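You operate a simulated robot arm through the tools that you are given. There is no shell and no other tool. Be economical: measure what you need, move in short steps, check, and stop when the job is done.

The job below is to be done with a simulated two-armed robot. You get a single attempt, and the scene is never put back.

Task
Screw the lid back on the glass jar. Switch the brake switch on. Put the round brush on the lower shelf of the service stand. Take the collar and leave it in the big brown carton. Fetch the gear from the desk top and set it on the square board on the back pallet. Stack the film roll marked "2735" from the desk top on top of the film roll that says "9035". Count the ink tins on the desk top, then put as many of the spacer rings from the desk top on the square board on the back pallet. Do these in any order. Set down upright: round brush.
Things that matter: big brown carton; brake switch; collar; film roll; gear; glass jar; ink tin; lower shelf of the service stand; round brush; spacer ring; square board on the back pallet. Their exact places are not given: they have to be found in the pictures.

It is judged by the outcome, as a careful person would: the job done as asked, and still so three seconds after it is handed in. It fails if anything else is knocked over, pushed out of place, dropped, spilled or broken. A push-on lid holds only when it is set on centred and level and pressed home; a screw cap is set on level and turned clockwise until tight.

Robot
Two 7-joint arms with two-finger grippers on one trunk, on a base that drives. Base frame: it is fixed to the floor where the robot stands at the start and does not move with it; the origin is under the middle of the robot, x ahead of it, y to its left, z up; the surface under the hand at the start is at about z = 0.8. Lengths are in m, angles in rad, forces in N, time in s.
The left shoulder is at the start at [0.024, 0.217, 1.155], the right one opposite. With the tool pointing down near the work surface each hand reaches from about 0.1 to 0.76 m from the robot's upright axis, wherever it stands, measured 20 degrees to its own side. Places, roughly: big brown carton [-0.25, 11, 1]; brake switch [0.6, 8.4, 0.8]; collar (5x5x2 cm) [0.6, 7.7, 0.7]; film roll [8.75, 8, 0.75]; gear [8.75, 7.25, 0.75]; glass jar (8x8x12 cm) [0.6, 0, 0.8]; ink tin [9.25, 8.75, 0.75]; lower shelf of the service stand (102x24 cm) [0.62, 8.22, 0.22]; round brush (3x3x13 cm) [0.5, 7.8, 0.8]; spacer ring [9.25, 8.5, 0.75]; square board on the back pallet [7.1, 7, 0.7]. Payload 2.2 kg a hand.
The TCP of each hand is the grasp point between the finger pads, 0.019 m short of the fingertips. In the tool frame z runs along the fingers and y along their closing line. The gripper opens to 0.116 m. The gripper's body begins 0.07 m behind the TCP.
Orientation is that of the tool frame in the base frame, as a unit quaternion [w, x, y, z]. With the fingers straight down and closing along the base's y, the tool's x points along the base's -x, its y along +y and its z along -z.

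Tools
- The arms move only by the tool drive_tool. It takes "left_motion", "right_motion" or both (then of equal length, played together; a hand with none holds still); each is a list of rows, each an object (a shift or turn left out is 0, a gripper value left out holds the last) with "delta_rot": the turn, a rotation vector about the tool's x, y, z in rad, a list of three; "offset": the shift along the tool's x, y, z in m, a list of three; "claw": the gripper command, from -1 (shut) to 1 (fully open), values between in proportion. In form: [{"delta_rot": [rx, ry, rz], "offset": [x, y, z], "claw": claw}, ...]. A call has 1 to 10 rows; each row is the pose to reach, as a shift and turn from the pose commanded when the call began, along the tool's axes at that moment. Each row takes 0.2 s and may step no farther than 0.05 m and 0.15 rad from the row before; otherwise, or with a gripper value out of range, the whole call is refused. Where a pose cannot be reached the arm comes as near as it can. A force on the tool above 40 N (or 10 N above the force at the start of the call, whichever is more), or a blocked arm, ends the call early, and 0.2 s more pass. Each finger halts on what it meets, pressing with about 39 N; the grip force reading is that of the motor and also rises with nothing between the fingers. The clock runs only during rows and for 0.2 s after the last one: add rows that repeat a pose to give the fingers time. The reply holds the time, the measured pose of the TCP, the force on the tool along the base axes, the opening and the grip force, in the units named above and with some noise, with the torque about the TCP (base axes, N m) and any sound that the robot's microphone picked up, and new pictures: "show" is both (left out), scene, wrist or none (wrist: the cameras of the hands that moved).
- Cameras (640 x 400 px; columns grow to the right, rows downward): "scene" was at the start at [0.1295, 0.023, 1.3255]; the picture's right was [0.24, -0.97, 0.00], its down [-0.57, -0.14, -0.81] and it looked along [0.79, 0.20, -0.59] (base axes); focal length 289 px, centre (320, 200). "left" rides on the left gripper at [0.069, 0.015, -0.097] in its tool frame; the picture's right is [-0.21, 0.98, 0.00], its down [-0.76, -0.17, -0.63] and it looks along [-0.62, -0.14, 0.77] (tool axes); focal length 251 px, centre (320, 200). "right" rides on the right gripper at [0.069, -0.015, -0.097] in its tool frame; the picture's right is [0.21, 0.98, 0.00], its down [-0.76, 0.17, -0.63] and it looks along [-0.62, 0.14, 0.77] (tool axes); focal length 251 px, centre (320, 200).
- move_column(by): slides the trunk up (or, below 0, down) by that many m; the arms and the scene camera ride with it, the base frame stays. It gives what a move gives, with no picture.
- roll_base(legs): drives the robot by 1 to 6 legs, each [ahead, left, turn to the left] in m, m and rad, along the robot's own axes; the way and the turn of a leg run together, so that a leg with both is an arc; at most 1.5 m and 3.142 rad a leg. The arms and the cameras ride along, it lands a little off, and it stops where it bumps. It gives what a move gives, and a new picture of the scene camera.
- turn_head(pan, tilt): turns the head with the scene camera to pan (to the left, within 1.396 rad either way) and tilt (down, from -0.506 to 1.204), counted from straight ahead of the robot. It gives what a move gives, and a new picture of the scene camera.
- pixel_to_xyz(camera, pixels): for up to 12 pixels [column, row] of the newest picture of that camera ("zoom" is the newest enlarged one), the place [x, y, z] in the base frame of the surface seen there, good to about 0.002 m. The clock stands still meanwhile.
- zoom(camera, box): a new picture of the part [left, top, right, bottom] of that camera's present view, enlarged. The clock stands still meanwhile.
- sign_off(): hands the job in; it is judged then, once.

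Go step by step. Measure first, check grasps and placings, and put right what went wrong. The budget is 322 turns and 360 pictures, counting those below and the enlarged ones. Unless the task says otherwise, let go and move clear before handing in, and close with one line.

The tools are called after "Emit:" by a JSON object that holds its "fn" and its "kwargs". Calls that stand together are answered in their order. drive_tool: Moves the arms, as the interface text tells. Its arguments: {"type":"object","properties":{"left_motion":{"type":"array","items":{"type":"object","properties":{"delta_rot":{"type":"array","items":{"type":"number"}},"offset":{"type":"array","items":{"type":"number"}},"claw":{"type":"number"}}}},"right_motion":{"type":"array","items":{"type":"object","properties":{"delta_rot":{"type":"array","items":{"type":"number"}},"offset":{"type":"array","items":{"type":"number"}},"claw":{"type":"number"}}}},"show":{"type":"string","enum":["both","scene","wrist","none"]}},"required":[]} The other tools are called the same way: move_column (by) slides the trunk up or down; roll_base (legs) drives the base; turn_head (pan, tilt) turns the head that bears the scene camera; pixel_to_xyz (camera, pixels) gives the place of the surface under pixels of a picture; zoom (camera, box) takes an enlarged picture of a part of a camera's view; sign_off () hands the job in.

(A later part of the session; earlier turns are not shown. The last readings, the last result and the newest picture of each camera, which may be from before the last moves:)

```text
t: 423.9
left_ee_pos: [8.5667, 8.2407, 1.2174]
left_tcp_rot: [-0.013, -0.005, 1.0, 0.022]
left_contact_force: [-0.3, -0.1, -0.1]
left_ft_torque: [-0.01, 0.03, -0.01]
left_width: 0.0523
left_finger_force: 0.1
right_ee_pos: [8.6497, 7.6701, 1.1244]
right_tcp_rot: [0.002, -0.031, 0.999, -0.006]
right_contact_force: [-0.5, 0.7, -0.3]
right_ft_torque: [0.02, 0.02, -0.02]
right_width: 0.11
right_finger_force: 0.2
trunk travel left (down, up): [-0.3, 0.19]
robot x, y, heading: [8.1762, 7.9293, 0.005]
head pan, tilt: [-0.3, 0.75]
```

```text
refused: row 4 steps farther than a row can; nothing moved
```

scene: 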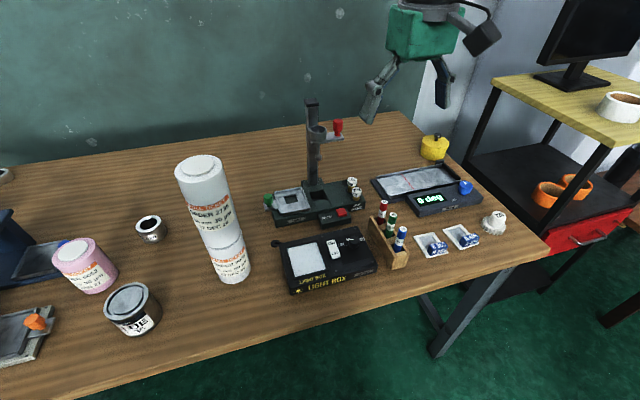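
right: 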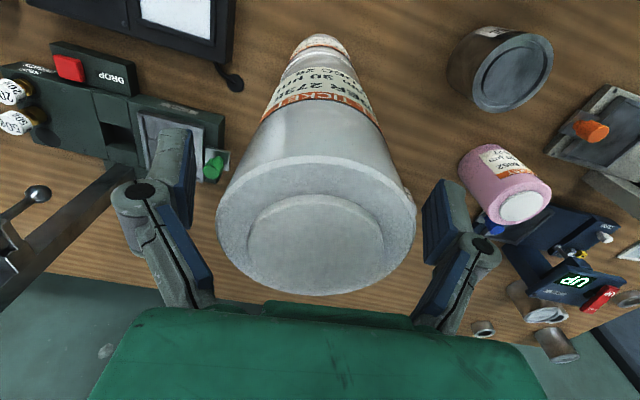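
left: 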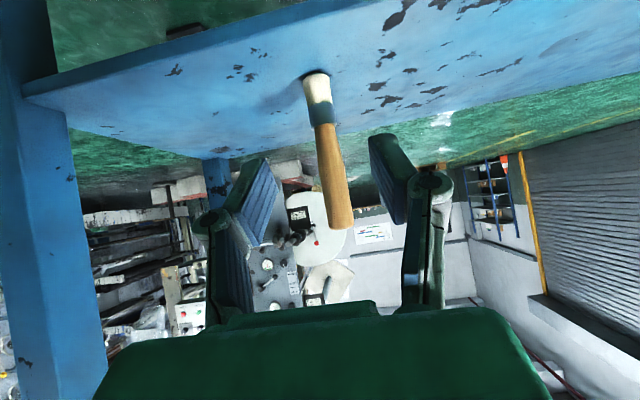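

Emit:
{"fn": "drive_tool", "kwargs": {"left_motion": [{"offset": [-0.04, -0.015, 0.02], "claw": 0.5}, {"offset": [-0.08, -0.03, 0.04]}, {"offset": [-0.12, -0.045, 0.06]}, {"offset": [-0.16, -0.06, 0.08]}, {"offset": [-0.2, -0.075, 0.1]}, {"offset": [-0.24, -0.085, 0.12]}, {"offset": [-0.27, -0.085, 0.15]}, {"offset": [-0.27, -0.085, 0.19]}, {"offset": [-0.27, -0.085, 0.22]}, {"offset": [-0.27, -0.085, 0.22]}], "show": "wrist"}}

```text
t: 426.1
left_ee_pos: [8.8291, 8.1653, 0.9876]
left_tcp_rot: [-0.012, -0.005, 1.0, 0.023]
left_contact_force: [0.7, -0.1, 0.1]
left_ft_torque: [0.0, 0.02, -0.01]
left_width: 0.0871
left_finger_force: 0.0
right_ee_pos: [8.646, 7.6655, 1.1263]
right_tcp_rot: [0.003, -0.032, 0.999, -0.004]
right_contact_force: [0.1, -0.2, -0.7]
right_ft_torque: [-0.02, 0.0, 0.02]
right_width: 0.1102
right_finger_force: 0.1
trunk travel left (down, up): [-0.3, 0.19]
robot x, y, heading: [8.1798, 7.9305, 0.001]
head pan, tilt: [-0.3, 0.75]
```

left: 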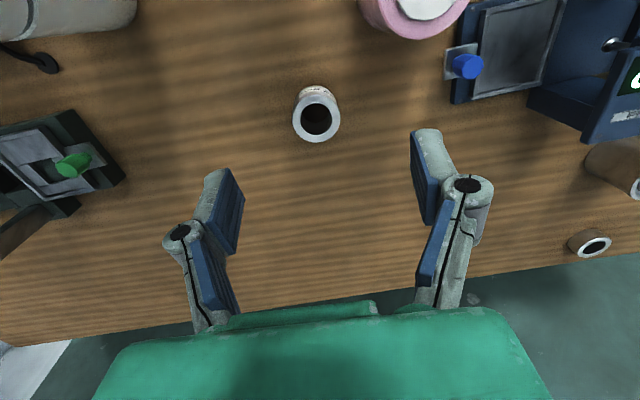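

Emit:
{"fn": "pixel_to_xyz", "kwargs": {"camera": "left", "pixels": [[295, 118], [338, 118], [316, 140], [316, 98], [300, 103], [332, 134], [316, 88], [370, 150]]}}

```text
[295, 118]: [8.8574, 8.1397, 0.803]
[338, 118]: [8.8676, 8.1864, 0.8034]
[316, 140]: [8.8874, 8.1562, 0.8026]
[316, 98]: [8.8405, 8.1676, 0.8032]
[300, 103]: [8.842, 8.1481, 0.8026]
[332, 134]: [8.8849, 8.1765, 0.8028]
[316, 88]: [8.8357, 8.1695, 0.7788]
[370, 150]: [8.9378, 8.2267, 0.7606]
```

Ring centre (8.8635, 8.1625), top 0.803. Descend, levelling the tool.

Emit:
{"fn": "drive_tool", "kwargs": {"left_motion": [{"offset": [-0.0345, -0.003, 0.02], "delta_rot": [0.023, -0.012, 0]}, {"offset": [-0.0345, -0.003, 0.06], "delta_rot": [0.046, -0.024, 0]}, {"offset": [-0.0345, -0.003, 0.1], "delta_rot": [0.046, -0.024, 0]}, {"offset": [-0.0345, -0.003, 0.14], "delta_rot": [0.046, -0.024, 0]}, {"offset": [-0.0345, -0.003, 0.16], "delta_rot": [0.046, -0.024, 0]}, {"offset": [-0.0345, -0.003, 0.16], "delta_rot": [0.046, -0.024, 0]}], "show": "wrist"}}

```text
t: 427.4
left_ee_pos: [8.8594, 8.168, 0.8252]
left_tcp_rot: [-0.001, -0.005, 1.0, 0.002]
left_contact_force: [-0.5, 0.0, -0.3]
left_ft_torque: [0.01, -0.04, -0.02]
left_width: 0.0871
left_finger_force: 0.0
right_ee_pos: [8.6463, 7.6655, 1.1244]
right_tcp_rot: [0.003, -0.032, 0.999, -0.004]
right_contact_force: [0.3, -0.6, 0.8]
right_ft_torque: [0.0, 0.01, 0.04]
right_width: 0.1101
right_finger_force: 0.0
trunk travel left (down, up): [-0.3, 0.19]
robot x, y, heading: [8.1794, 7.931, 0.003]
head pan, tilt: [-0.3, 0.75]
```

left: 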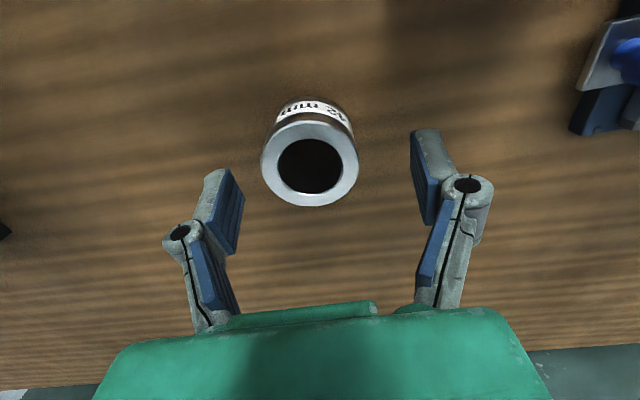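

Level. Correct (4, −5) mm, lower to 0.79 and grip.

Emit:
{"fn": "drive_tool", "kwargs": {"left_motion": [{"offset": [-0.004, -0.005, 0.01]}, {"offset": [-0.004, -0.005, 0.035]}, {"offset": [-0.004, -0.005, 0.035], "claw": 0.1}, {"offset": [-0.004, -0.005, 0.035], "claw": -0.1}, {"offset": [-0.004, -0.005, 0.035], "claw": -0.5}, {"offset": [-0.004, -0.005, 0.035], "claw": -0.5}, {"offset": [-0.004, -0.005, 0.0]}, {"offset": [-0.004, -0.005, -0.05]}, {"offset": [-0.004, -0.005, -0.1]}, {"offset": [-0.004, -0.005, -0.14]}], "show": "wrist"}}

```text
t: 429.6
left_ee_pos: [8.8635, 8.1647, 0.9686]
left_tcp_rot: [-0.001, -0.006, 1.0, 0.001]
left_contact_force: [-1.1, -0.3, -2.3]
left_ft_torque: [-0.05, -0.03, 0.0]
left_width: 0.0554
left_finger_force: 39.2
right_ee_pos: [8.6464, 7.6652, 1.1245]
right_tcp_rot: [0.004, -0.032, 0.999, -0.005]
right_contact_force: [-0.6, -0.4, 0.7]
right_ft_torque: [0.01, -0.05, 0.05]
right_width: 0.1101
right_finger_force: 0.0
trunk travel left (down, up): [-0.3, 0.19]
robot x, y, heading: [8.1786, 7.9291, -0.001]
head pan, tilt: [-0.3, 0.75]
```

left: 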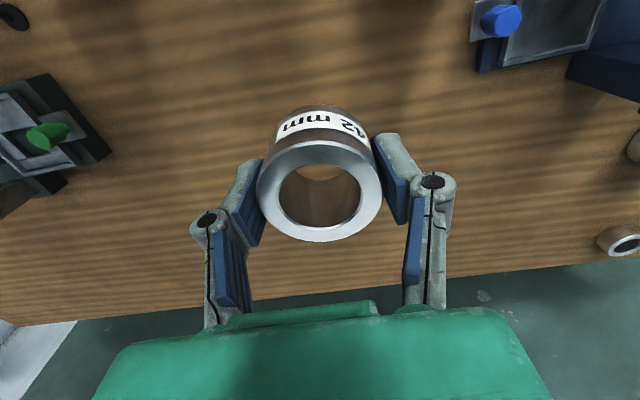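

The ring is held. Retract the left hand, back up, and shift toward the gear for the right hand.

Emit:
{"fn": "drive_tool", "kwargs": {"left_motion": [{"offset": [0.04, 0.01, -0.01]}, {"offset": [0.08, 0.02, -0.02]}, {"offset": [0.12, 0.03, -0.03]}, {"offset": [0.16, 0.04, -0.04]}, {"offset": [0.2, 0.05, -0.06]}, {"offset": [0.24, 0.06, -0.08]}, {"offset": [0.26, 0.07, -0.11]}, {"offset": [0.26, 0.07, -0.14]}], "show": "none"}}

Emit:
{"fn": "roll_base", "kwargs": {"legs": [[-0.2, 0, 0], [0, -0.33, 0]]}}

Emit:
{"fn": "zoom", "kwargs": {"camera": "scene", "box": [330, 120, 510, 260]}}

```text
t: 431.4
left_ee_pos: [8.6038, 8.2333, 1.1037]
left_tcp_rot: [-0.001, -0.005, 1.0, 0.0]
left_contact_force: [0.4, 0.0, -1.3]
left_ft_torque: [0.0, 0.01, -0.02]
left_width: 0.055
left_finger_force: 39.5
right_ee_pos: [8.6484, 7.6657, 1.1254]
right_tcp_rot: [0.003, -0.031, 1.0, -0.005]
right_contact_force: [1.1, -0.4, -0.3]
right_ft_torque: [-0.03, 0.02, -0.04]
right_width: 0.1102
right_finger_force: 0.0
trunk travel left (down, up): [-0.3, 0.19]
robot x, y, heading: [8.1793, 7.9301, 0.004]
head pan, tilt: [-0.3, 0.75]
```

```text
t: 434.9
left_ee_pos: [8.4003, 7.9239, 1.0979]
left_tcp_rot: [-0.001, -0.01, 1.0, -0.009]
left_contact_force: [-0.7, 1.4, -2.0]
left_ft_torque: [-0.1, -0.02, -0.04]
left_width: 0.0551
left_finger_force: 39.7
right_ee_pos: [8.4485, 7.3581, 1.13]
right_tcp_rot: [0.002, -0.036, 0.999, -0.014]
right_contact_force: [0.5, 0.9, 0.1]
right_ft_torque: [-0.12, 0.02, 0.0]
right_width: 0.1102
right_finger_force: 0.0
trunk travel left (down, up): [-0.3, 0.19]
robot x, y, heading: [7.9796, 7.5986, 0.012]
head pan, tilt: [-0.3, 0.75]
```

scene: 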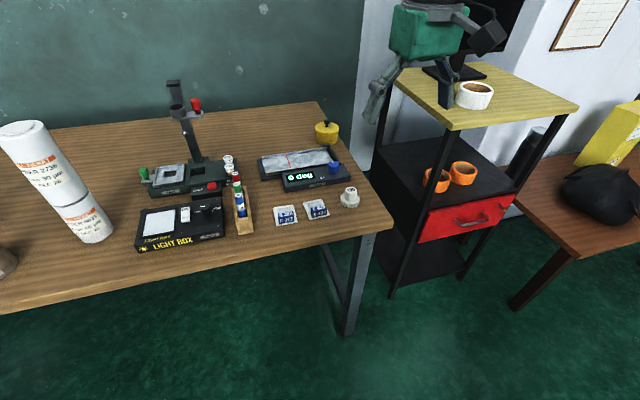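

```text
2.86 times, centred on (420, 190) of scene
```

zoom: 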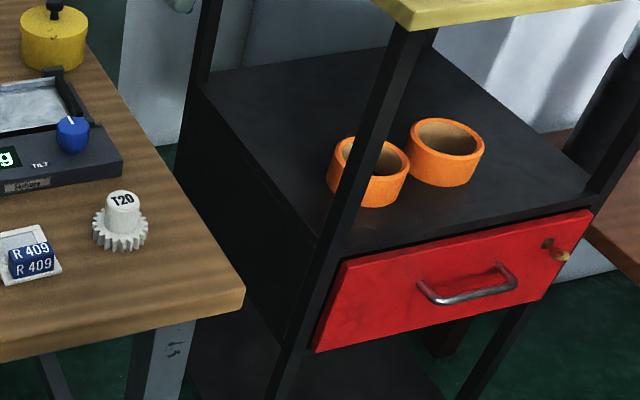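

The gear (marked T20) is near the desk corner. I'll measure it and the cart's nearest parts.

Emit:
{"fn": "pixel_to_xyz", "kwargs": {"camera": "scene", "pixels": [[349, 190], [350, 200], [341, 203], [357, 203], [349, 207], [395, 78], [450, 130], [380, 140], [392, 290], [365, 225], [334, 168]]}}

```text
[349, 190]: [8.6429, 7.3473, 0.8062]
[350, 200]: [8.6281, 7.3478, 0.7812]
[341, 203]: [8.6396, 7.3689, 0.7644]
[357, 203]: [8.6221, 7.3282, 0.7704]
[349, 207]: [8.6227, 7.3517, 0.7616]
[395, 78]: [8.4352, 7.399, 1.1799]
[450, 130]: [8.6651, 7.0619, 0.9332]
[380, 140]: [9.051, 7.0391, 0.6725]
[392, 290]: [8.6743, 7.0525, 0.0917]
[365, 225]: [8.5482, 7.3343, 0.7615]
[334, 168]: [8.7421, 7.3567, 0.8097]
```

Hub top at (8.643, 7.347, 0.806). Move the right hand above it.

Emit:
{"fn": "drive_tool", "kwargs": {"right_motion": [{"offset": [-0.04, 0, 0.02], "claw": 0.2}, {"offset": [-0.08, 0, 0.04]}, {"offset": [-0.12, 0, 0.06]}, {"offset": [-0.16, 0, 0.08]}, {"offset": [-0.195, -0.003, 0.11]}, {"offset": [-0.195, -0.003, 0.15]}, {"offset": [-0.195, -0.003, 0.19]}, {"offset": [-0.195, -0.003, 0.21]}, {"offset": [-0.195, -0.003, 0.21]}], "show": "wrist"}}

```text
t: 436.9
left_ee_pos: [8.3987, 7.8862, 1.1091]
left_tcp_rot: [0.001, -0.008, 1.0, 0.007]
left_contact_force: [0.3, -0.6, -0.7]
left_ft_torque: [0.06, 0.0, -0.01]
left_width: 0.055
left_finger_force: 39.2
right_ee_pos: [8.6418, 7.3308, 0.914]
right_tcp_rot: [0.004, -0.035, 0.999, 0.002]
right_contact_force: [-0.1, -0.9, 1.0]
right_ft_torque: [0.04, 0.0, 0.0]
right_width: 0.0697
right_finger_force: 0.0
trunk travel left (down, up): [-0.3, 0.19]
robot x, y, heading: [7.9808, 7.5981, 0.009]
head pan, tilt: [-0.3, 0.75]
```

right: 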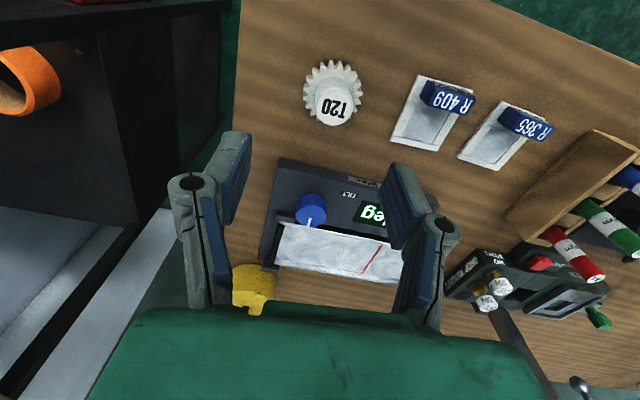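

Emit:
{"fn": "pixel_to_xyz", "kwargs": {"camera": "right", "pixels": [[333, 107], [317, 105], [350, 105], [333, 122], [333, 91], [305, 92], [360, 90], [313, 205], [333, 65]]}}

```text
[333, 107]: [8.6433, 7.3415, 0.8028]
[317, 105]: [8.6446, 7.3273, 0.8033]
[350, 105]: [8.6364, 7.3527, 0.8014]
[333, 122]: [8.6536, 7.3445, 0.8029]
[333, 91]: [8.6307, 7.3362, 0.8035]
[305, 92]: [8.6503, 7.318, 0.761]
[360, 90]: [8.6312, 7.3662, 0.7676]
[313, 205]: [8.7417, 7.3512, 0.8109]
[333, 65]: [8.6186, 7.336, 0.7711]
```

Hub centre (8.6425, 7.341). Descend and grip the hub.

Emit:
{"fn": "drive_tool", "kwargs": {"right_motion": [{"offset": [-0.001, 0.01, 0.03], "claw": -0.1}, {"offset": [-0.001, 0.01, 0.06]}, {"offset": [-0.001, 0.01, 0.09]}, {"offset": [-0.001, 0.01, 0.108]}, {"offset": [-0.001, 0.01, 0.108]}, {"offset": [-0.001, 0.01, 0.108]}], "show": "wrist"}}

```text
t: 438.3
left_ee_pos: [8.3992, 7.9194, 1.1013]
left_tcp_rot: [0.0, -0.011, 1.0, -0.004]
left_contact_force: [-0.4, 0.3, -1.4]
left_ft_torque: [-0.13, 0.01, 0.01]
left_width: 0.0551
left_finger_force: 38.2
right_ee_pos: [8.6449, 7.3706, 0.8137]
right_tcp_rot: [0.005, -0.038, 0.999, -0.009]
right_contact_force: [0.7, -0.3, 2.8]
right_ft_torque: [-0.1, 0.01, 0.01]
right_width: 0.0616
right_finger_force: 0.0
trunk travel left (down, up): [-0.3, 0.19]
robot x, y, heading: [7.9802, 7.6042, 0.017]
head pan, tilt: [-0.3, 0.75]
```

right: 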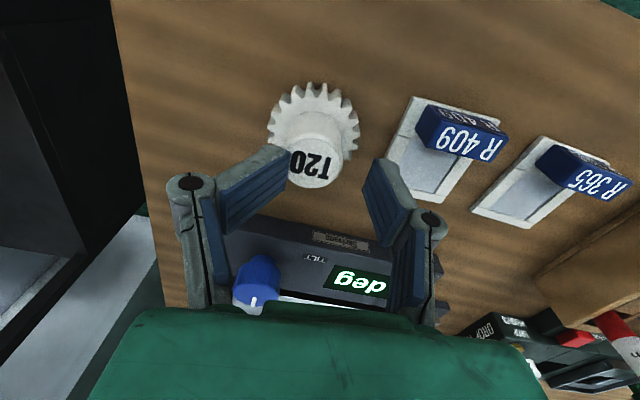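

The body sways; the hand is 3 cm off and a finger is touching the hub. Lift slightly and let it settle.

Emit:
{"fn": "drive_tool", "kwargs": {"right_motion": [{"offset": [0, 0, -0.02]}, {"offset": [0, 0, -0.04]}, {"offset": [0, 0, -0.04]}, {"offset": [0, 0, -0.04]}, {"offset": [0, 0, -0.04]}, {"offset": [0, 0, -0.04]}, {"offset": [0, 0, -0.04]}, {"offset": [0, 0, -0.04]}], "show": "none"}}

Emit:
{"fn": "drive_tool", "kwargs": {"right_motion": [{}, {}, {}, {}, {}], "show": "wrist"}}

```text
t: 440.1
left_ee_pos: [8.3988, 7.9124, 1.1034]
left_tcp_rot: [0.0, -0.01, 1.0, -0.002]
left_contact_force: [0.0, 0.3, -0.8]
left_ft_torque: [-0.01, -0.06, 0.03]
left_width: 0.0553
left_finger_force: 38.7
right_ee_pos: [8.6448, 7.3648, 0.8509]
right_tcp_rot: [0.005, -0.037, 0.999, -0.008]
right_contact_force: [-0.3, 0.7, 0.2]
right_ft_torque: [-0.06, -0.01, 0.01]
right_width: 0.0521
right_finger_force: 0.1
trunk travel left (down, up): [-0.3, 0.19]
robot x, y, heading: [7.9782, 7.6026, 0.009]
head pan, tilt: [-0.3, 0.75]
```

```text
t: 441.3
left_ee_pos: [8.4001, 7.8943, 1.1073]
left_tcp_rot: [0.001, -0.01, 1.0, 0.005]
left_contact_force: [0.5, 0.2, -1.4]
left_ft_torque: [0.03, 0.03, 0.02]
left_width: 0.0549
left_finger_force: 39.2
right_ee_pos: [8.6438, 7.3481, 0.8467]
right_tcp_rot: [0.005, -0.036, 0.999, -0.001]
right_contact_force: [0.0, 0.8, 0.8]
right_ft_torque: [0.03, -0.03, 0.0]
right_width: 0.0524
right_finger_force: 0.1
trunk travel left (down, up): [-0.3, 0.19]
robot x, y, heading: [7.9778, 7.5965, 0.012]
head pan, tilt: [-0.3, 0.75]
```

right: 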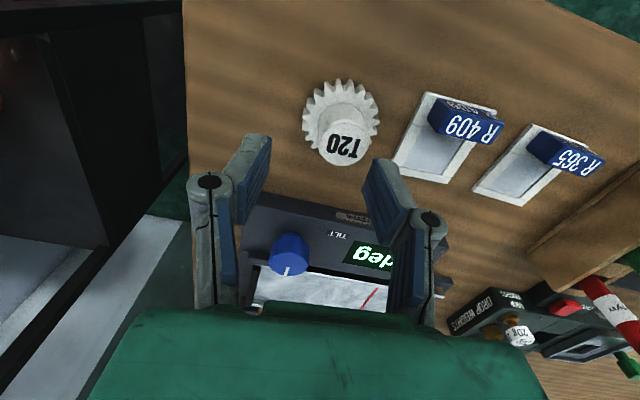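

A slow sway after base moves. I'll wait 2 s for it to die out, then measure.

Emit:
{"fn": "drive_tool", "kwargs": {"right_motion": [{}, {}, {}, {}, {}, {}, {}, {}, {}, {}], "show": "none"}}

Emit:
{"fn": "drive_tool", "kwargs": {"right_motion": [{}, {}, {}, {}, {}], "show": "wrist"}}

Emit:
{"fn": "pixel_to_xyz", "kwargs": {"camera": "right", "pixels": [[343, 143], [325, 140], [362, 140], [343, 162], [343, 122]]}}

```text
t: 443.5
left_ee_pos: [8.3979, 7.9067, 1.1037]
left_tcp_rot: [-0.001, -0.009, 1.0, -0.001]
left_contact_force: [0.0, 0.1, -2.2]
left_ft_torque: [-0.01, -0.04, 0.01]
left_width: 0.055
left_finger_force: 38.7
right_ee_pos: [8.6449, 7.3597, 0.8488]
right_tcp_rot: [0.005, -0.037, 0.999, -0.005]
right_contact_force: [0.0, 0.8, 0.3]
right_ft_torque: [-0.04, 0.02, 0.02]
right_width: 0.0522
right_finger_force: 0.0
trunk travel left (down, up): [-0.3, 0.19]
robot x, y, heading: [7.9792, 7.6002, 0.013]
head pan, tilt: [-0.3, 0.75]
```

```text
t: 444.7
left_ee_pos: [8.3998, 7.903, 1.1053]
left_tcp_rot: [0.0, -0.01, 1.0, 0.001]
left_contact_force: [-0.5, -0.5, -1.0]
left_ft_torque: [0.0, 0.02, 0.01]
left_width: 0.0549
left_finger_force: 38.9
right_ee_pos: [8.6444, 7.356, 0.8491]
right_tcp_rot: [0.004, -0.037, 0.999, -0.005]
right_contact_force: [-0.3, -0.1, -0.2]
right_ft_torque: [0.02, -0.02, 0.02]
right_width: 0.0521
right_finger_force: 0.0
trunk travel left (down, up): [-0.3, 0.19]
robot x, y, heading: [7.9824, 7.5995, 0.013]
head pan, tilt: [-0.3, 0.75]
```

right: 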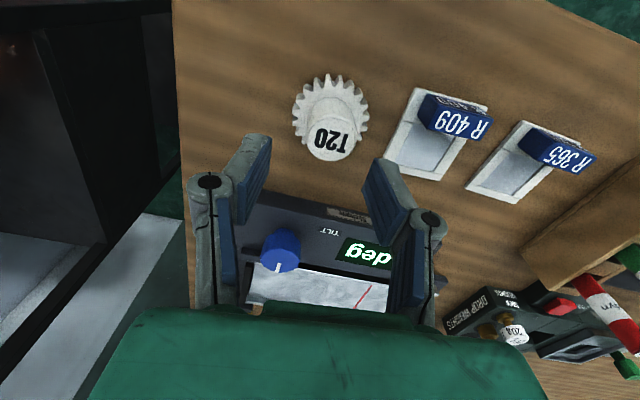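

```text
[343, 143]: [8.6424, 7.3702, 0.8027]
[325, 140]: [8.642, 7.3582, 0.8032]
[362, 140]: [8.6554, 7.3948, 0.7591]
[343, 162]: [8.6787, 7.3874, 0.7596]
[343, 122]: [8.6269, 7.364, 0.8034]
```

Settled. The hub is now at (8.642, 7.362). Shift 6 mm, descend and grip.

Emit:
{"fn": "drive_tool", "kwargs": {"right_motion": [{"offset": [0.002, 0.006, 0.01]}, {"offset": [0.002, 0.006, 0.03]}, {"offset": [0.002, 0.006, 0.047]}, {"offset": [0.002, 0.006, 0.047]}, {"offset": [0.002, 0.006, 0.047], "claw": -0.4}, {"offset": [0.002, 0.006, 0.047], "claw": -0.9}, {"offset": [0.002, 0.006, 0.047], "claw": -0.9}], "show": "wrist"}}

```text
t: 446.3
left_ee_pos: [8.3995, 7.9024, 1.105]
left_tcp_rot: [0.001, -0.01, 1.0, 0.001]
left_contact_force: [0.3, 0.2, -0.3]
left_ft_torque: [0.01, 0.0, -0.03]
left_width: 0.055
left_finger_force: 39.1
right_ee_pos: [8.6414, 7.3609, 0.8022]
right_tcp_rot: [0.004, -0.037, 0.999, -0.003]
right_contact_force: [0.2, -1.0, 1.1]
right_ft_torque: [-0.05, 0.02, -0.02]
right_width: 0.0315
right_finger_force: 39.5
trunk travel left (down, up): [-0.3, 0.19]
robot x, y, heading: [7.9789, 7.5961, 0.014]
head pan, tilt: [-0.3, 0.75]
```

right: 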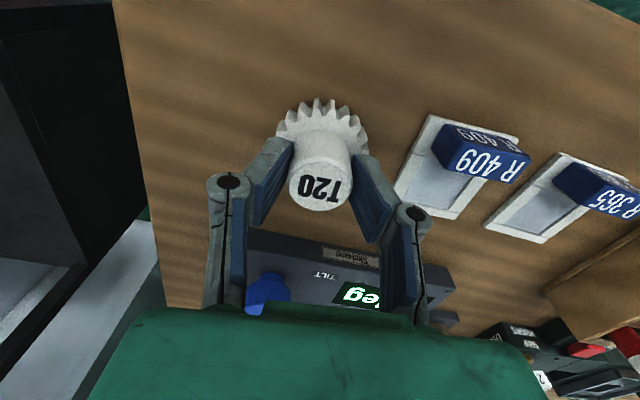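

Gear gripped by its hub. Lift, retract, back off and turn right to face the back pallet.

Emit:
{"fn": "drive_tool", "kwargs": {"right_motion": [{"offset": [0, 0, -0.04]}, {"offset": [0, 0, -0.08]}, {"offset": [0.03, 0, -0.11]}, {"offset": [0.07, 0, -0.13]}, {"offset": [0.11, 0, -0.15]}, {"offset": [0.15, 0, -0.17]}, {"offset": [0.19, 0, -0.19]}, {"offset": [0.2, 0, -0.22]}, {"offset": [0.2, 0, -0.25]}], "show": "none"}}

Emit:
{"fn": "roll_base", "kwargs": {"legs": [[-0.35, 0.15, 0], [0, 0, -1.58]]}}

Emit:
{"fn": "turn_head", "kwargs": {"pan": 0, "tilt": 0.6}}

```text
t: 448.3
left_ee_pos: [8.3987, 7.903, 1.1064]
left_tcp_rot: [0.0, -0.009, 1.0, 0.001]
left_contact_force: [-0.8, 0.6, -1.8]
left_ft_torque: [0.02, -0.02, -0.03]
left_width: 0.0548
left_finger_force: 38.9
right_ee_pos: [8.4371, 7.3498, 1.0511]
right_tcp_rot: [0.005, -0.037, 0.999, -0.005]
right_contact_force: [0.1, 0.8, -0.3]
right_ft_torque: [0.0, -0.01, -0.05]
right_width: 0.0319
right_finger_force: 38.5
trunk travel left (down, up): [-0.3, 0.19]
robot x, y, heading: [7.9823, 7.5988, 0.007]
head pan, tilt: [-0.3, 0.75]
```

```text
t: 454.4
left_ee_pos: [7.9413, 7.3181, 1.1047]
left_tcp_rot: [0.0, 0.703, 0.711, 0.0]
left_contact_force: [0.9, 0.0, -2.2]
left_ft_torque: [0.0, -0.01, 0.01]
left_width: 0.0547
left_finger_force: 39.0
right_ee_pos: [7.387, 7.2853, 1.0504]
right_tcp_rot: [0.0, 0.684, 0.73, -0.006]
right_contact_force: [0.4, 0.2, -0.3]
right_ft_torque: [-0.04, 0.04, -0.03]
right_width: 0.0319
right_finger_force: 39.3
trunk travel left (down, up): [-0.3, 0.19]
robot x, y, heading: [7.6411, 7.7422, -1.566]
head pan, tilt: [-0.3, 0.75]
```

scene: 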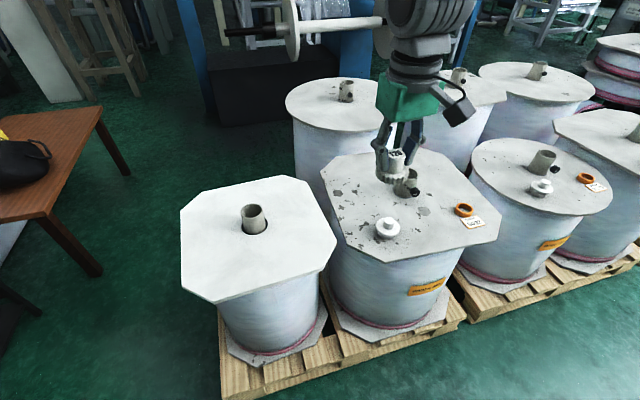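

```text
t: 455.2
left_ee_pos: [7.939, 7.3217, 1.1066]
left_tcp_rot: [0.002, 0.703, 0.711, 0.0]
left_contact_force: [0.3, 0.1, -0.8]
left_ft_torque: [-0.03, 0.02, 0.01]
left_width: 0.0548
left_finger_force: 39.0
right_ee_pos: [7.3855, 7.2871, 1.0526]
right_tcp_rot: [0.001, 0.684, 0.73, -0.006]
right_contact_force: [0.3, -0.6, -0.6]
right_ft_torque: [0.01, 0.0, 0.01]
right_width: 0.0319
right_finger_force: 39.2
trunk travel left (down, up): [-0.3, 0.19]
robot x, y, heading: [7.6414, 7.7398, -1.563]
head pan, tilt: [0.0, 0.6]
```

scene: 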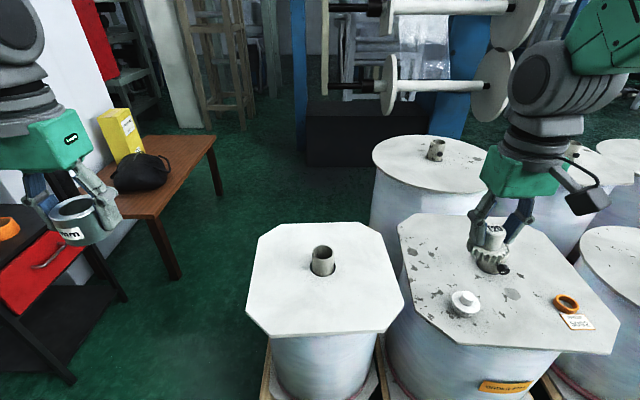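

Several large rolls capped with boards. I'll measure the candidates: the clean board (320,270) and the speckled board (500,280).

Emit:
{"fn": "pixel_to_xyz", "kwargs": {"camera": "scene", "pixels": [[320, 225], [250, 305], [400, 300], [322, 250], [410, 220], [610, 340], [440, 345], [560, 240], [465, 303], [567, 303], [432, 150], [445, 185]]}}

Emit:
{"fn": "turn_head", "kwargs": {"pan": -0.7, "tilt": 0.6}}

```text
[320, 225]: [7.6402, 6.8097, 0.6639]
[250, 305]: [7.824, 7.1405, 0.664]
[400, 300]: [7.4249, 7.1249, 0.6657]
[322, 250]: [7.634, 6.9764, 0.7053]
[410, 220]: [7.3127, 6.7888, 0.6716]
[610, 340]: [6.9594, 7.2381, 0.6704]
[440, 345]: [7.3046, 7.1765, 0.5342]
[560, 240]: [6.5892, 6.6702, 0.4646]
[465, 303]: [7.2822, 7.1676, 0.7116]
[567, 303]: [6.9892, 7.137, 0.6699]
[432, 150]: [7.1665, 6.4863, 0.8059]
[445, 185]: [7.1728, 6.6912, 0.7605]
```

```text
t: 456.3
left_ee_pos: [7.9399, 7.3213, 1.1064]
left_tcp_rot: [0.002, 0.704, 0.711, -0.001]
left_contact_force: [0.4, -0.8, -1.7]
left_ft_torque: [-0.02, -0.02, 0.01]
left_width: 0.0546
left_finger_force: 39.5
right_ee_pos: [7.3859, 7.2869, 1.052]
right_tcp_rot: [0.001, 0.684, 0.729, -0.008]
right_contact_force: [0.3, -0.4, -1.6]
right_ft_torque: [0.0, -0.02, 0.01]
right_width: 0.0315
right_finger_force: 39.1
trunk travel left (down, up): [-0.3, 0.19]
robot x, y, heading: [7.6412, 7.7399, -1.565]
head pan, tilt: [-0.7, 0.6]
```

scene: 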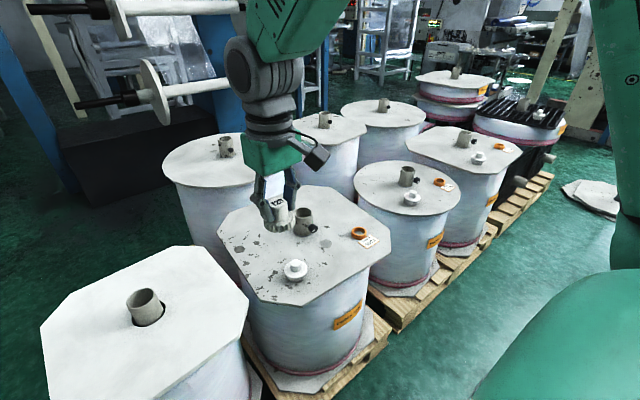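

The board position [7.1, 7] matches the speckled board (x 6.95–7.32, y 6.79–7.24, z 0.67). I'll map its free areas.

Emit:
{"fn": "pixel_to_xyz", "kwargs": {"camera": "scene", "pixels": [[250, 255], [245, 230], [335, 265], [320, 285], [295, 262], [358, 228], [305, 210], [340, 205], [255, 280], [385, 255], [300, 300], [262, 205]]}}

Emit:
{"fn": "zoom", "kwargs": {"camera": "scene", "box": [200, 170, 410, 320]}}

```text
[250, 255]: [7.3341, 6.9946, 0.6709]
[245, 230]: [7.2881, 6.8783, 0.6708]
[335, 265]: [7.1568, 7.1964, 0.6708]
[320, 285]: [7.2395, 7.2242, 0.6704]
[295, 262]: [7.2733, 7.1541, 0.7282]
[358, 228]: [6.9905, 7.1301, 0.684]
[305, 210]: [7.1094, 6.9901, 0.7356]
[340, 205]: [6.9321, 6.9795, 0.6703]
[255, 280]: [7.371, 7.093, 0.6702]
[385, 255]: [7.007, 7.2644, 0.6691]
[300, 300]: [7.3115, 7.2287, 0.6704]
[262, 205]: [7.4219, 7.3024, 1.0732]
```

```text
2.67 times, centred on (305, 245) of scene
```

zoom: 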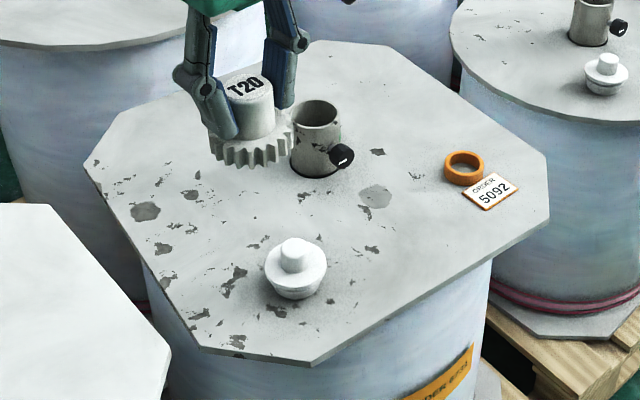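

Free spots: (7.14, 7.17) for the gear, (7.27, 6.98) etc. for rings. Shift the base 0.25 m to its right and place the gear.

Emit:
{"fn": "roll_base", "kwargs": {"legs": [[0, -0.25, 0]]}}

Emit:
{"fn": "drive_tool", "kwargs": {"right_motion": [{}, {}, {}, {}, {}, {}, {}, {}, {}, {}], "show": "wrist"}}

```text
t: 458.2
left_ee_pos: [7.691, 7.3211, 1.1038]
left_tcp_rot: [-0.001, 0.703, 0.711, -0.002]
left_contact_force: [0.1, 0.5, -2.0]
left_ft_torque: [-0.02, 0.04, -0.01]
left_width: 0.0548
left_finger_force: 39.3
right_ee_pos: [7.137, 7.2864, 1.0527]
right_tcp_rot: [-0.002, 0.684, 0.73, -0.009]
right_contact_force: [0.3, -0.2, -0.7]
right_ft_torque: [0.03, 0.02, 0.0]
right_width: 0.0317
right_finger_force: 39.6
trunk travel left (down, up): [-0.3, 0.19]
robot x, y, heading: [7.3829, 7.7377, -1.569]
head pan, tilt: [-0.7, 0.6]
```

scene: 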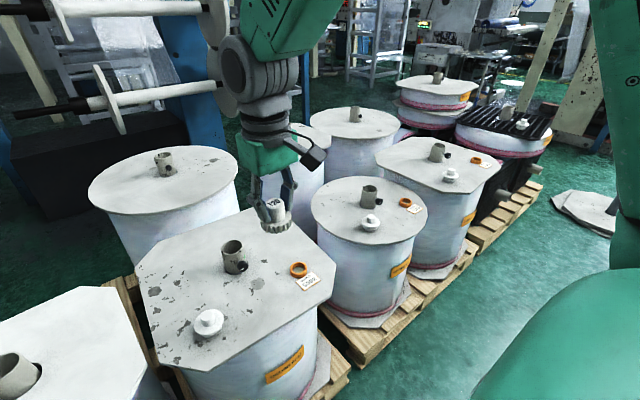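

```text
t: 460.4
left_ee_pos: [7.6845, 7.3231, 1.107]
left_tcp_rot: [0.001, 0.703, 0.711, -0.001]
left_contact_force: [-1.5, 0.2, -1.1]
left_ft_torque: [-0.02, -0.02, 0.0]
left_width: 0.0545
left_finger_force: 38.9
right_ee_pos: [7.1309, 7.2903, 1.0527]
right_tcp_rot: [0.001, 0.684, 0.729, -0.009]
right_contact_force: [-0.7, 0.2, -1.0]
right_ft_torque: [0.01, -0.05, -0.01]
right_width: 0.0317
right_finger_force: 39.2
trunk travel left (down, up): [-0.3, 0.19]
robot x, y, heading: [7.381, 7.7423, -1.571]
head pan, tilt: [-0.7, 0.6]
```

right: 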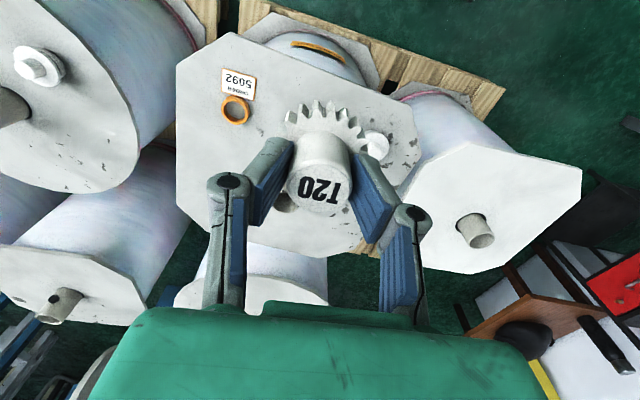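

Move over (7.135, 7.175) and descend.

Emit:
{"fn": "drive_tool", "kwargs": {"right_motion": [{"offset": [-0.04, 0, 0.02]}, {"offset": [-0.08, -0.002, 0.045]}, {"offset": [-0.115, -0.0034, 0.075]}, {"offset": [-0.115, -0.0034, 0.12]}, {"offset": [-0.115, -0.0034, 0.165]}, {"offset": [-0.115, -0.0034, 0.21]}, {"offset": [-0.115, -0.0034, 0.255]}, {"offset": [-0.115, -0.0034, 0.3]}, {"offset": [-0.115, -0.0034, 0.3]}, {"offset": [-0.115, -0.0034, 0.3]}], "show": "wrist"}}

```text
t: 462.6
left_ee_pos: [7.6921, 7.3231, 1.1067]
left_tcp_rot: [-0.001, 0.703, 0.711, -0.003]
left_contact_force: [-0.4, -0.6, -1.7]
left_ft_torque: [0.01, 0.05, 0.0]
left_width: 0.0545
left_finger_force: 38.9
right_ee_pos: [7.1403, 7.1701, 0.757]
right_tcp_rot: [0.0, 0.683, 0.731, -0.011]
right_contact_force: [-0.1, 0.0, -1.0]
right_ft_torque: [0.0, 0.03, 0.02]
right_width: 0.0317
right_finger_force: 39.1
trunk travel left (down, up): [-0.3, 0.19]
robot x, y, heading: [7.3821, 7.7396, -1.567]
head pan, tilt: [-0.7, 0.6]
```

right: 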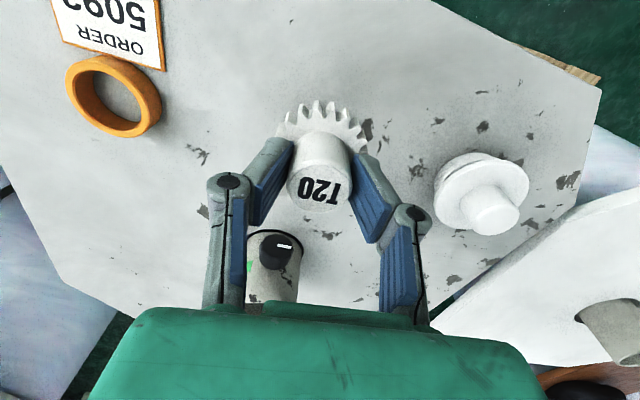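

Clear spot. Lower until contact and release.

Emit:
{"fn": "drive_tool", "kwargs": {"right_motion": [{"offset": [0, 0, 0.015]}, {"offset": [0, 0, 0.03]}, {"offset": [0, 0, 0.04]}, {"offset": [0, 0, 0.042]}, {"offset": [0, 0, 0.042]}], "show": "none"}}

```text
t: 463.8
left_ee_pos: [7.6916, 7.3233, 1.1057]
left_tcp_rot: [-0.001, 0.703, 0.711, -0.003]
left_contact_force: [-0.6, -1.3, -0.9]
left_ft_torque: [-0.01, 0.04, 0.0]
left_width: 0.0546
left_finger_force: 39.1
right_ee_pos: [7.1372, 7.1701, 0.7148]
right_tcp_rot: [0.0, 0.683, 0.73, -0.011]
right_contact_force: [-0.1, -0.2, -0.4]
right_ft_torque: [0.03, -0.01, 0.01]
right_width: 0.0318
right_finger_force: 38.8
trunk travel left (down, up): [-0.3, 0.19]
robot x, y, heading: [7.388, 7.7362, -1.564]
head pan, tilt: [-0.7, 0.6]
```

Emit:
{"fn": "drive_tool", "kwargs": {"right_motion": [{"offset": [0, 0, 0.003]}, {"offset": [0, 0, 0.003]}, {"offset": [0, 0, 0.003], "claw": -0.35}, {"offset": [0, 0, 0.003], "claw": -0.2}, {"offset": [0, 0, 0.003], "claw": 0}, {"offset": [0, 0, -0.04]}, {"offset": [0, 0, -0.09]}, {"offset": [0, 0, -0.14]}, {"offset": [0, 0, -0.19]}, {"offset": [0.02, 0, -0.23]}], "show": "wrist"}}

```text
t: 466.0
left_ee_pos: [7.6893, 7.326, 1.1067]
left_tcp_rot: [0.002, 0.702, 0.712, -0.004]
left_contact_force: [1.0, 0.1, -1.7]
left_ft_torque: [0.01, 0.0, 0.01]
left_width: 0.055
left_finger_force: 38.9
right_ee_pos: [7.136, 7.193, 0.9439]
right_tcp_rot: [0.001, 0.683, 0.731, -0.01]
right_contact_force: [-0.1, -0.1, 0.2]
right_ft_torque: [-0.04, -0.01, -0.01]
right_width: 0.058
right_finger_force: 0.1
trunk travel left (down, up): [-0.3, 0.19]
robot x, y, heading: [7.3849, 7.7407, -1.571]
head pan, tilt: [-0.7, 0.6]
```

right: 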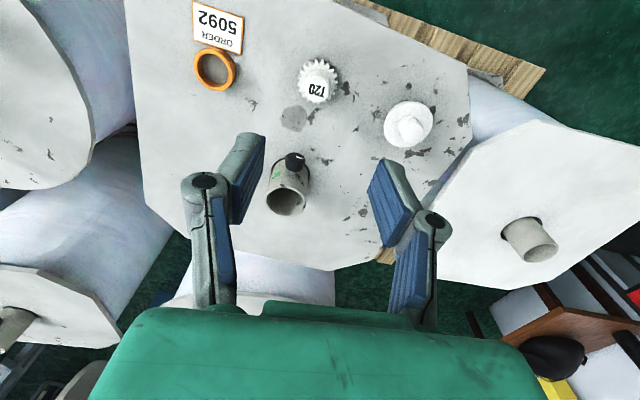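

The gear stands on the board. Shift the base 0.25 m further right so the left hand can place the ring.

Emit:
{"fn": "roll_base", "kwargs": {"legs": [[0, -0.25, 0]]}}

Emit:
{"fn": "drive_tool", "kwargs": {"left_motion": [{"offset": [0, -0.03, 0.02]}, {"offset": [0, -0.06, 0.04]}, {"offset": [-0.03, -0.09, 0.05]}, {"offset": [-0.07, -0.11, 0.06]}, {"offset": [-0.11, -0.13, 0.07]}, {"offset": [-0.15, -0.15, 0.08]}, {"offset": [-0.19, -0.16, 0.09]}, {"offset": [-0.23, -0.165, 0.1]}, {"offset": [-0.27, -0.165, 0.11]}, {"offset": [-0.31, -0.165, 0.12]}], "show": "none"}}

Emit:
{"fn": "drive_tool", "kwargs": {"left_motion": [{}, {}, {}, {}, {}], "show": "wrist"}}

```text
t: 467.8
left_ee_pos: [7.4437, 7.3239, 1.1035]
left_tcp_rot: [-0.004, 0.703, 0.711, -0.005]
left_contact_force: [-0.4, -0.6, -2.2]
left_ft_torque: [-0.01, 0.01, -0.01]
left_width: 0.0545
left_finger_force: 38.8
right_ee_pos: [6.8881, 7.1924, 0.9447]
right_tcp_rot: [-0.003, 0.683, 0.73, -0.012]
right_contact_force: [0.7, -0.1, 0.4]
right_ft_torque: [0.06, 0.07, -0.01]
right_width: 0.0583
right_finger_force: 0.1
trunk travel left (down, up): [-0.3, 0.19]
robot x, y, heading: [7.1284, 7.7362, -1.573]
head pan, tilt: [-0.7, 0.6]
```

scene: 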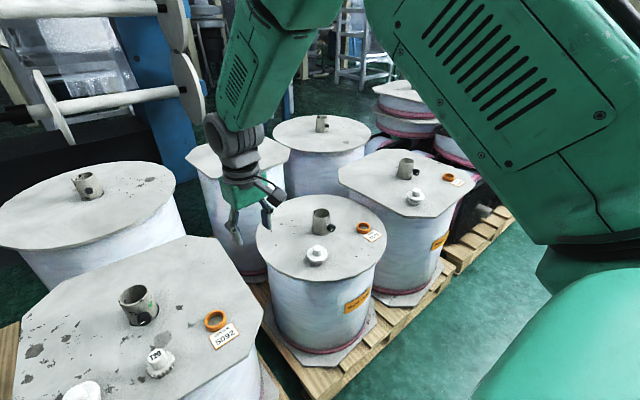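

```text
t: 470.0
left_ee_pos: [7.2704, 7.0243, 0.9904]
left_tcp_rot: [-0.001, 0.703, 0.711, 0.0]
left_contact_force: [-1.1, 0.3, -1.4]
left_ft_torque: [0.01, -0.04, 0.0]
left_width: 0.0545
left_finger_force: 39.4
left hand out of reach, approached as far as the arm can: row 10
right_ee_pos: [6.8789, 7.1912, 0.9453]
right_tcp_rot: [0.001, 0.684, 0.73, -0.01]
right_contact_force: [-1.0, -0.4, 1.8]
right_ft_torque: [0.02, -0.04, -0.02]
right_width: 0.0579
right_finger_force: 0.1
trunk travel left (down, up): [-0.3, 0.19]
robot x, y, heading: [7.1296, 7.7357, -1.57]
head pan, tilt: [-0.7, 0.6]
```

```text
t: 471.2
left_ee_pos: [7.276, 7.0254, 0.992]
left_tcp_rot: [0.0, 0.703, 0.711, -0.006]
left_contact_force: [0.0, 0.5, -2.0]
left_ft_torque: [-0.01, 0.0, -0.03]
left_width: 0.0543
left_finger_force: 38.8
right_ee_pos: [6.8849, 7.1942, 0.9458]
right_tcp_rot: [-0.001, 0.683, 0.73, -0.013]
right_contact_force: [-0.6, 0.1, 0.5]
right_ft_torque: [0.0, -0.01, -0.02]
right_width: 0.0582
right_finger_force: 0.1
trunk travel left (down, up): [-0.3, 0.19]
robot x, y, heading: [7.1302, 7.745, -1.572]
head pan, tilt: [-0.7, 0.6]
```

left: 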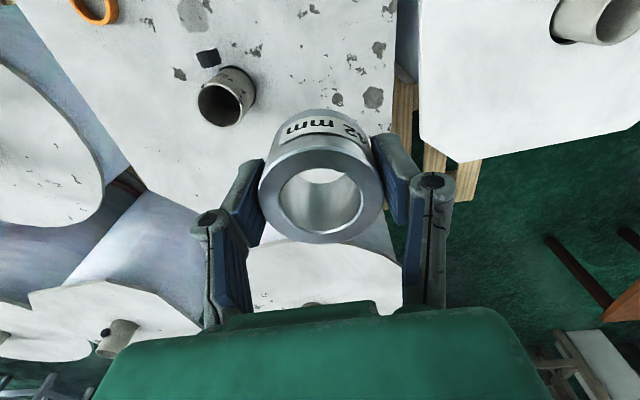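

Near the reach limit; move the base 6 cm closer, then lower the ring.

Emit:
{"fn": "roll_base", "kwargs": {"legs": [[0.07, 0, 0]]}}

Emit:
{"fn": "drive_tool", "kwargs": {"left_motion": [{"offset": [0.02, 0, 0.04]}, {"offset": [0.03, 0, 0.08]}, {"offset": [0.03, 0, 0.12]}, {"offset": [0.03, 0, 0.16]}, {"offset": [0.03, 0, 0.2]}, {"offset": [0.03, 0, 0.24]}, {"offset": [0.03, 0, 0.255]}, {"offset": [0.03, 0, 0.255]}, {"offset": [0.03, 0, 0.255]}], "show": "wrist"}}

```text
t: 472.2
left_ee_pos: [7.2814, 6.9542, 0.9907]
left_tcp_rot: [-0.003, 0.703, 0.711, -0.007]
left_contact_force: [0.6, -0.5, -1.7]
left_ft_torque: [0.01, 0.07, 0.0]
left_width: 0.0547
left_finger_force: 38.9
right_ee_pos: [6.8884, 7.1225, 0.947]
right_tcp_rot: [-0.002, 0.683, 0.73, -0.014]
right_contact_force: [-0.4, 0.3, 0.7]
right_ft_torque: [0.05, 0.03, -0.01]
right_width: 0.0579
right_finger_force: 0.0
trunk travel left (down, up): [-0.3, 0.19]
robot x, y, heading: [7.1305, 7.6694, -1.576]
head pan, tilt: [-0.7, 0.6]
```

scene: 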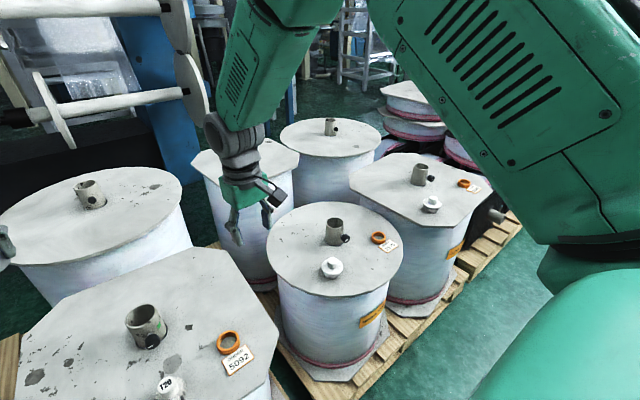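

```text
t: 474.2
left_ee_pos: [7.2752, 6.9856, 0.7388]
left_tcp_rot: [0.0, 0.703, 0.711, -0.006]
left_contact_force: [0.5, -0.9, -1.4]
left_ft_torque: [0.03, 0.0, 0.02]
left_width: 0.0546
left_finger_force: 38.8
left hand out of reach, approached as far as the arm can: row 1, 2, 3, 4, 5
right_ee_pos: [6.885, 7.1265, 0.9471]
right_tcp_rot: [0.001, 0.683, 0.73, -0.015]
right_contact_force: [-0.2, -0.3, -0.4]
right_ft_torque: [-0.01, 0.02, -0.01]
right_width: 0.0579
right_finger_force: 0.0
trunk travel left (down, up): [-0.3, 0.19]
robot x, y, heading: [7.1287, 7.6665, -1.572]
head pan, tilt: [-0.7, 0.6]
```

left: 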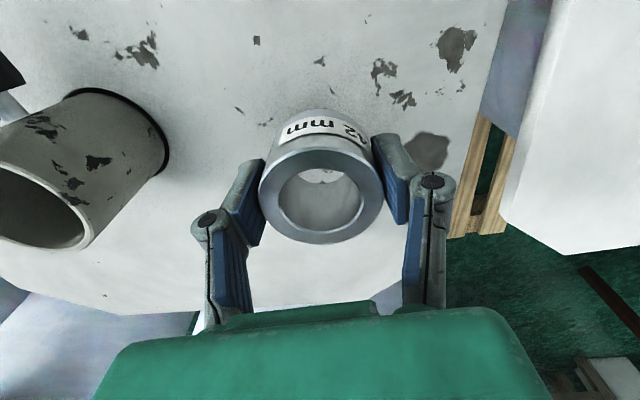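

On the board, clear of edges. Lower to contact and release.

Emit:
{"fn": "drive_tool", "kwargs": {"left_motion": [{"offset": [0, 0, 0.015]}, {"offset": [0, 0, 0.03]}, {"offset": [0, 0, 0.036]}, {"offset": [0, 0, 0.038]}, {"offset": [0, 0, 0.038]}], "show": "none"}}

```text
t: 475.4
left_ee_pos: [7.2782, 6.9964, 0.7083]
left_tcp_rot: [-0.001, 0.703, 0.712, -0.006]
left_contact_force: [0.5, -0.2, -1.2]
left_ft_torque: [0.07, -0.01, 0.02]
left_width: 0.0546
left_finger_force: 39.0
left hand out of reach, approached as far as the arm can: row 1, 2, 3, 4, 5
right_ee_pos: [6.8867, 7.1274, 0.9492]
right_tcp_rot: [0.001, 0.683, 0.73, -0.015]
right_contact_force: [0.7, 0.3, 0.0]
right_ft_torque: [0.03, -0.03, -0.02]
right_width: 0.0578
right_finger_force: 0.0
trunk travel left (down, up): [-0.3, 0.19]
robot x, y, heading: [7.1323, 7.6661, -1.577]
head pan, tilt: [-0.7, 0.6]
```

Emit:
{"fn": "drive_tool", "kwargs": {"left_motion": [{"offset": [0.015, 0, 0.0]}, {"offset": [0.03, 0, 0.003]}, {"offset": [0.03, 0, 0.007]}, {"offset": [0.03, 0, 0.007]}], "show": "none"}}

```text
t: 476.4
left_ee_pos: [7.2744, 7.0018, 0.6987]
left_tcp_rot: [0.003, 0.703, 0.711, -0.01]
left_contact_force: [4.0, -6.2, 26.5]
left_ft_torque: [-0.29, -0.07, 0.05]
left_width: 0.0552
left_finger_force: 38.7
left hand out of reach, approached as far as the arm can: row 1, 2, 3, 4
right_ee_pos: [6.8864, 7.128, 0.9488]
right_tcp_rot: [0.001, 0.684, 0.73, -0.014]
right_contact_force: [-0.6, 0.8, 0.2]
right_ft_torque: [0.05, -0.02, 0.04]
right_width: 0.058
right_finger_force: 0.0
trunk travel left (down, up): [-0.3, 0.19]
robot x, y, heading: [7.1276, 7.6675, -1.572]
head pan, tilt: [-0.7, 0.6]
```

Contact. Ease, release and lift, then retract.

Emit:
{"fn": "drive_tool", "kwargs": {"left_motion": [{"offset": [0, 0, -0.003]}, {"offset": [0, 0, -0.003], "claw": 0.0}, {"offset": [0, 0, -0.003], "claw": 0.1}, {"offset": [0, 0, -0.003], "claw": 0.3}, {"offset": [0.005, 0, -0.04]}, {"offset": [0.01, 0, -0.08]}, {"offset": [0.02, 0, -0.12]}, {"offset": [0.04, 0, -0.16]}, {"offset": [0.07, 0, -0.2]}, {"offset": [0.1, 0, -0.24]}], "show": "wrist"}}

```text
t: 478.6
left_ee_pos: [7.2312, 6.9679, 0.9316]
left_tcp_rot: [-0.001, 0.703, 0.711, -0.005]
left_contact_force: [-1.0, 1.5, -1.1]
left_ft_torque: [-0.03, 0.02, 0.01]
left_width: 0.0755
left_finger_force: 0.1
left hand out of reach, approached as far as the arm can: row 5, 6, 7, 8, 9, 10
right_ee_pos: [6.886, 7.127, 0.948]
right_tcp_rot: [0.002, 0.683, 0.73, -0.015]
right_contact_force: [-0.4, -0.1, -0.7]
right_ft_torque: [0.0, -0.06, 0.02]
right_width: 0.058
right_finger_force: 0.0
trunk travel left (down, up): [-0.3, 0.19]
robot x, y, heading: [7.1322, 7.6707, -1.571]
head pan, tilt: [-0.7, 0.6]
```

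left: 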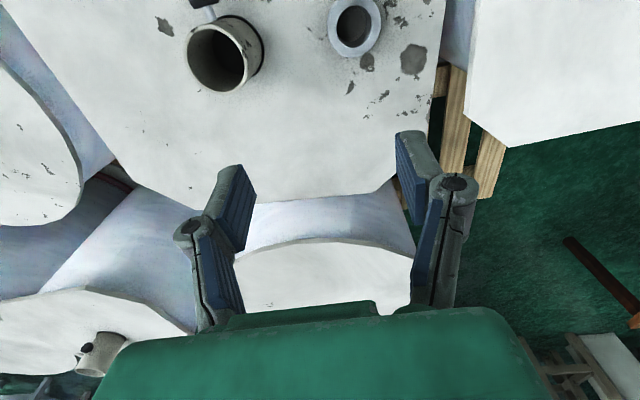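

The ring stands on the board. Back the base away and unlock the straightened left arm with an inward sweep.

Emit:
{"fn": "roll_base", "kwargs": {"legs": [[-0.3, 0, 0]]}}

Emit:
{"fn": "drive_tool", "kwargs": {"left_motion": [{"offset": [0, -0.04, 0]}, {"offset": [0, -0.08, 0]}, {"offset": [0.01, -0.12, 0]}, {"offset": [0.03, -0.15, 0]}, {"offset": [0.06, -0.17, 0]}, {"offset": [0.1, -0.18, 0]}, {"offset": [0.14, -0.18, 0]}, {"offset": [0.18, -0.17, 0]}, {"offset": [0.22, -0.15, 0]}, {"offset": [0.26, -0.12, 0]}], "right_motion": [{"offset": [0.01, -0.03, -0.02]}, {"offset": [0.02, -0.06, -0.04]}, {"offset": [0.03, -0.09, -0.06]}, {"offset": [0.04, -0.12, -0.08]}, {"offset": [0.05, -0.14, -0.1]}, {"offset": [0.06, -0.14, -0.1]}, {"offset": [0.06, -0.14, -0.1]}, {"offset": [0.06, -0.14, -0.1]}, {"offset": [0.06, -0.14, -0.1]}, {"offset": [0.06, -0.14, -0.1]}], "show": "none"}}

```text
t: 480.7
left_ee_pos: [7.2291, 7.2666, 0.9326]
left_tcp_rot: [-0.001, 0.704, 0.71, -0.005]
left_contact_force: [-0.3, -0.2, -0.5]
left_ft_torque: [0.0, 0.0, -0.01]
left_width: 0.0753
left_finger_force: 0.1
right_ee_pos: [6.884, 7.4304, 0.9485]
right_tcp_rot: [0.0, 0.685, 0.729, -0.014]
right_contact_force: [0.1, 0.5, -0.7]
right_ft_torque: [-0.01, 0.01, 0.0]
right_width: 0.0581
right_finger_force: 0.1
trunk travel left (down, up): [-0.3, 0.19]
robot x, y, heading: [7.1326, 7.973, -1.577]
head pan, tilt: [-0.7, 0.6]
```

scene: 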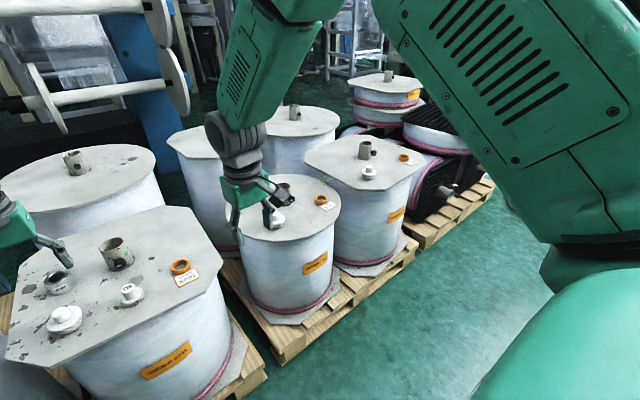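

```text
t: 483.0
left_ee_pos: [7.1173, 7.5643, 0.8749]
left_tcp_rot: [-0.061, 0.689, 0.72, 0.047]
left_contact_force: [0.2, 0.4, 0.2]
left_ft_torque: [-0.04, -0.02, 0.0]
left_width: 0.0753
left_finger_force: 0.1
left hand out of reach, approached as far as the arm can: row 1, 2, 3, 4, 5
right_ee_pos: [6.7436, 7.493, 1.0535]
right_tcp_rot: [0.003, 0.685, 0.728, -0.017]
right_contact_force: [0.1, 0.3, -0.4]
right_ft_torque: [-0.02, -0.01, -0.01]
right_width: 0.058
right_finger_force: 0.2
trunk travel left (down, up): [-0.3, 0.19]
robot x, y, heading: [7.1281, 7.9719, -1.574]
head pan, tilt: [-0.7, 0.6]
stopped in row 10 (left hand): the arm was blocked; the commanded pose is now the measured one
```

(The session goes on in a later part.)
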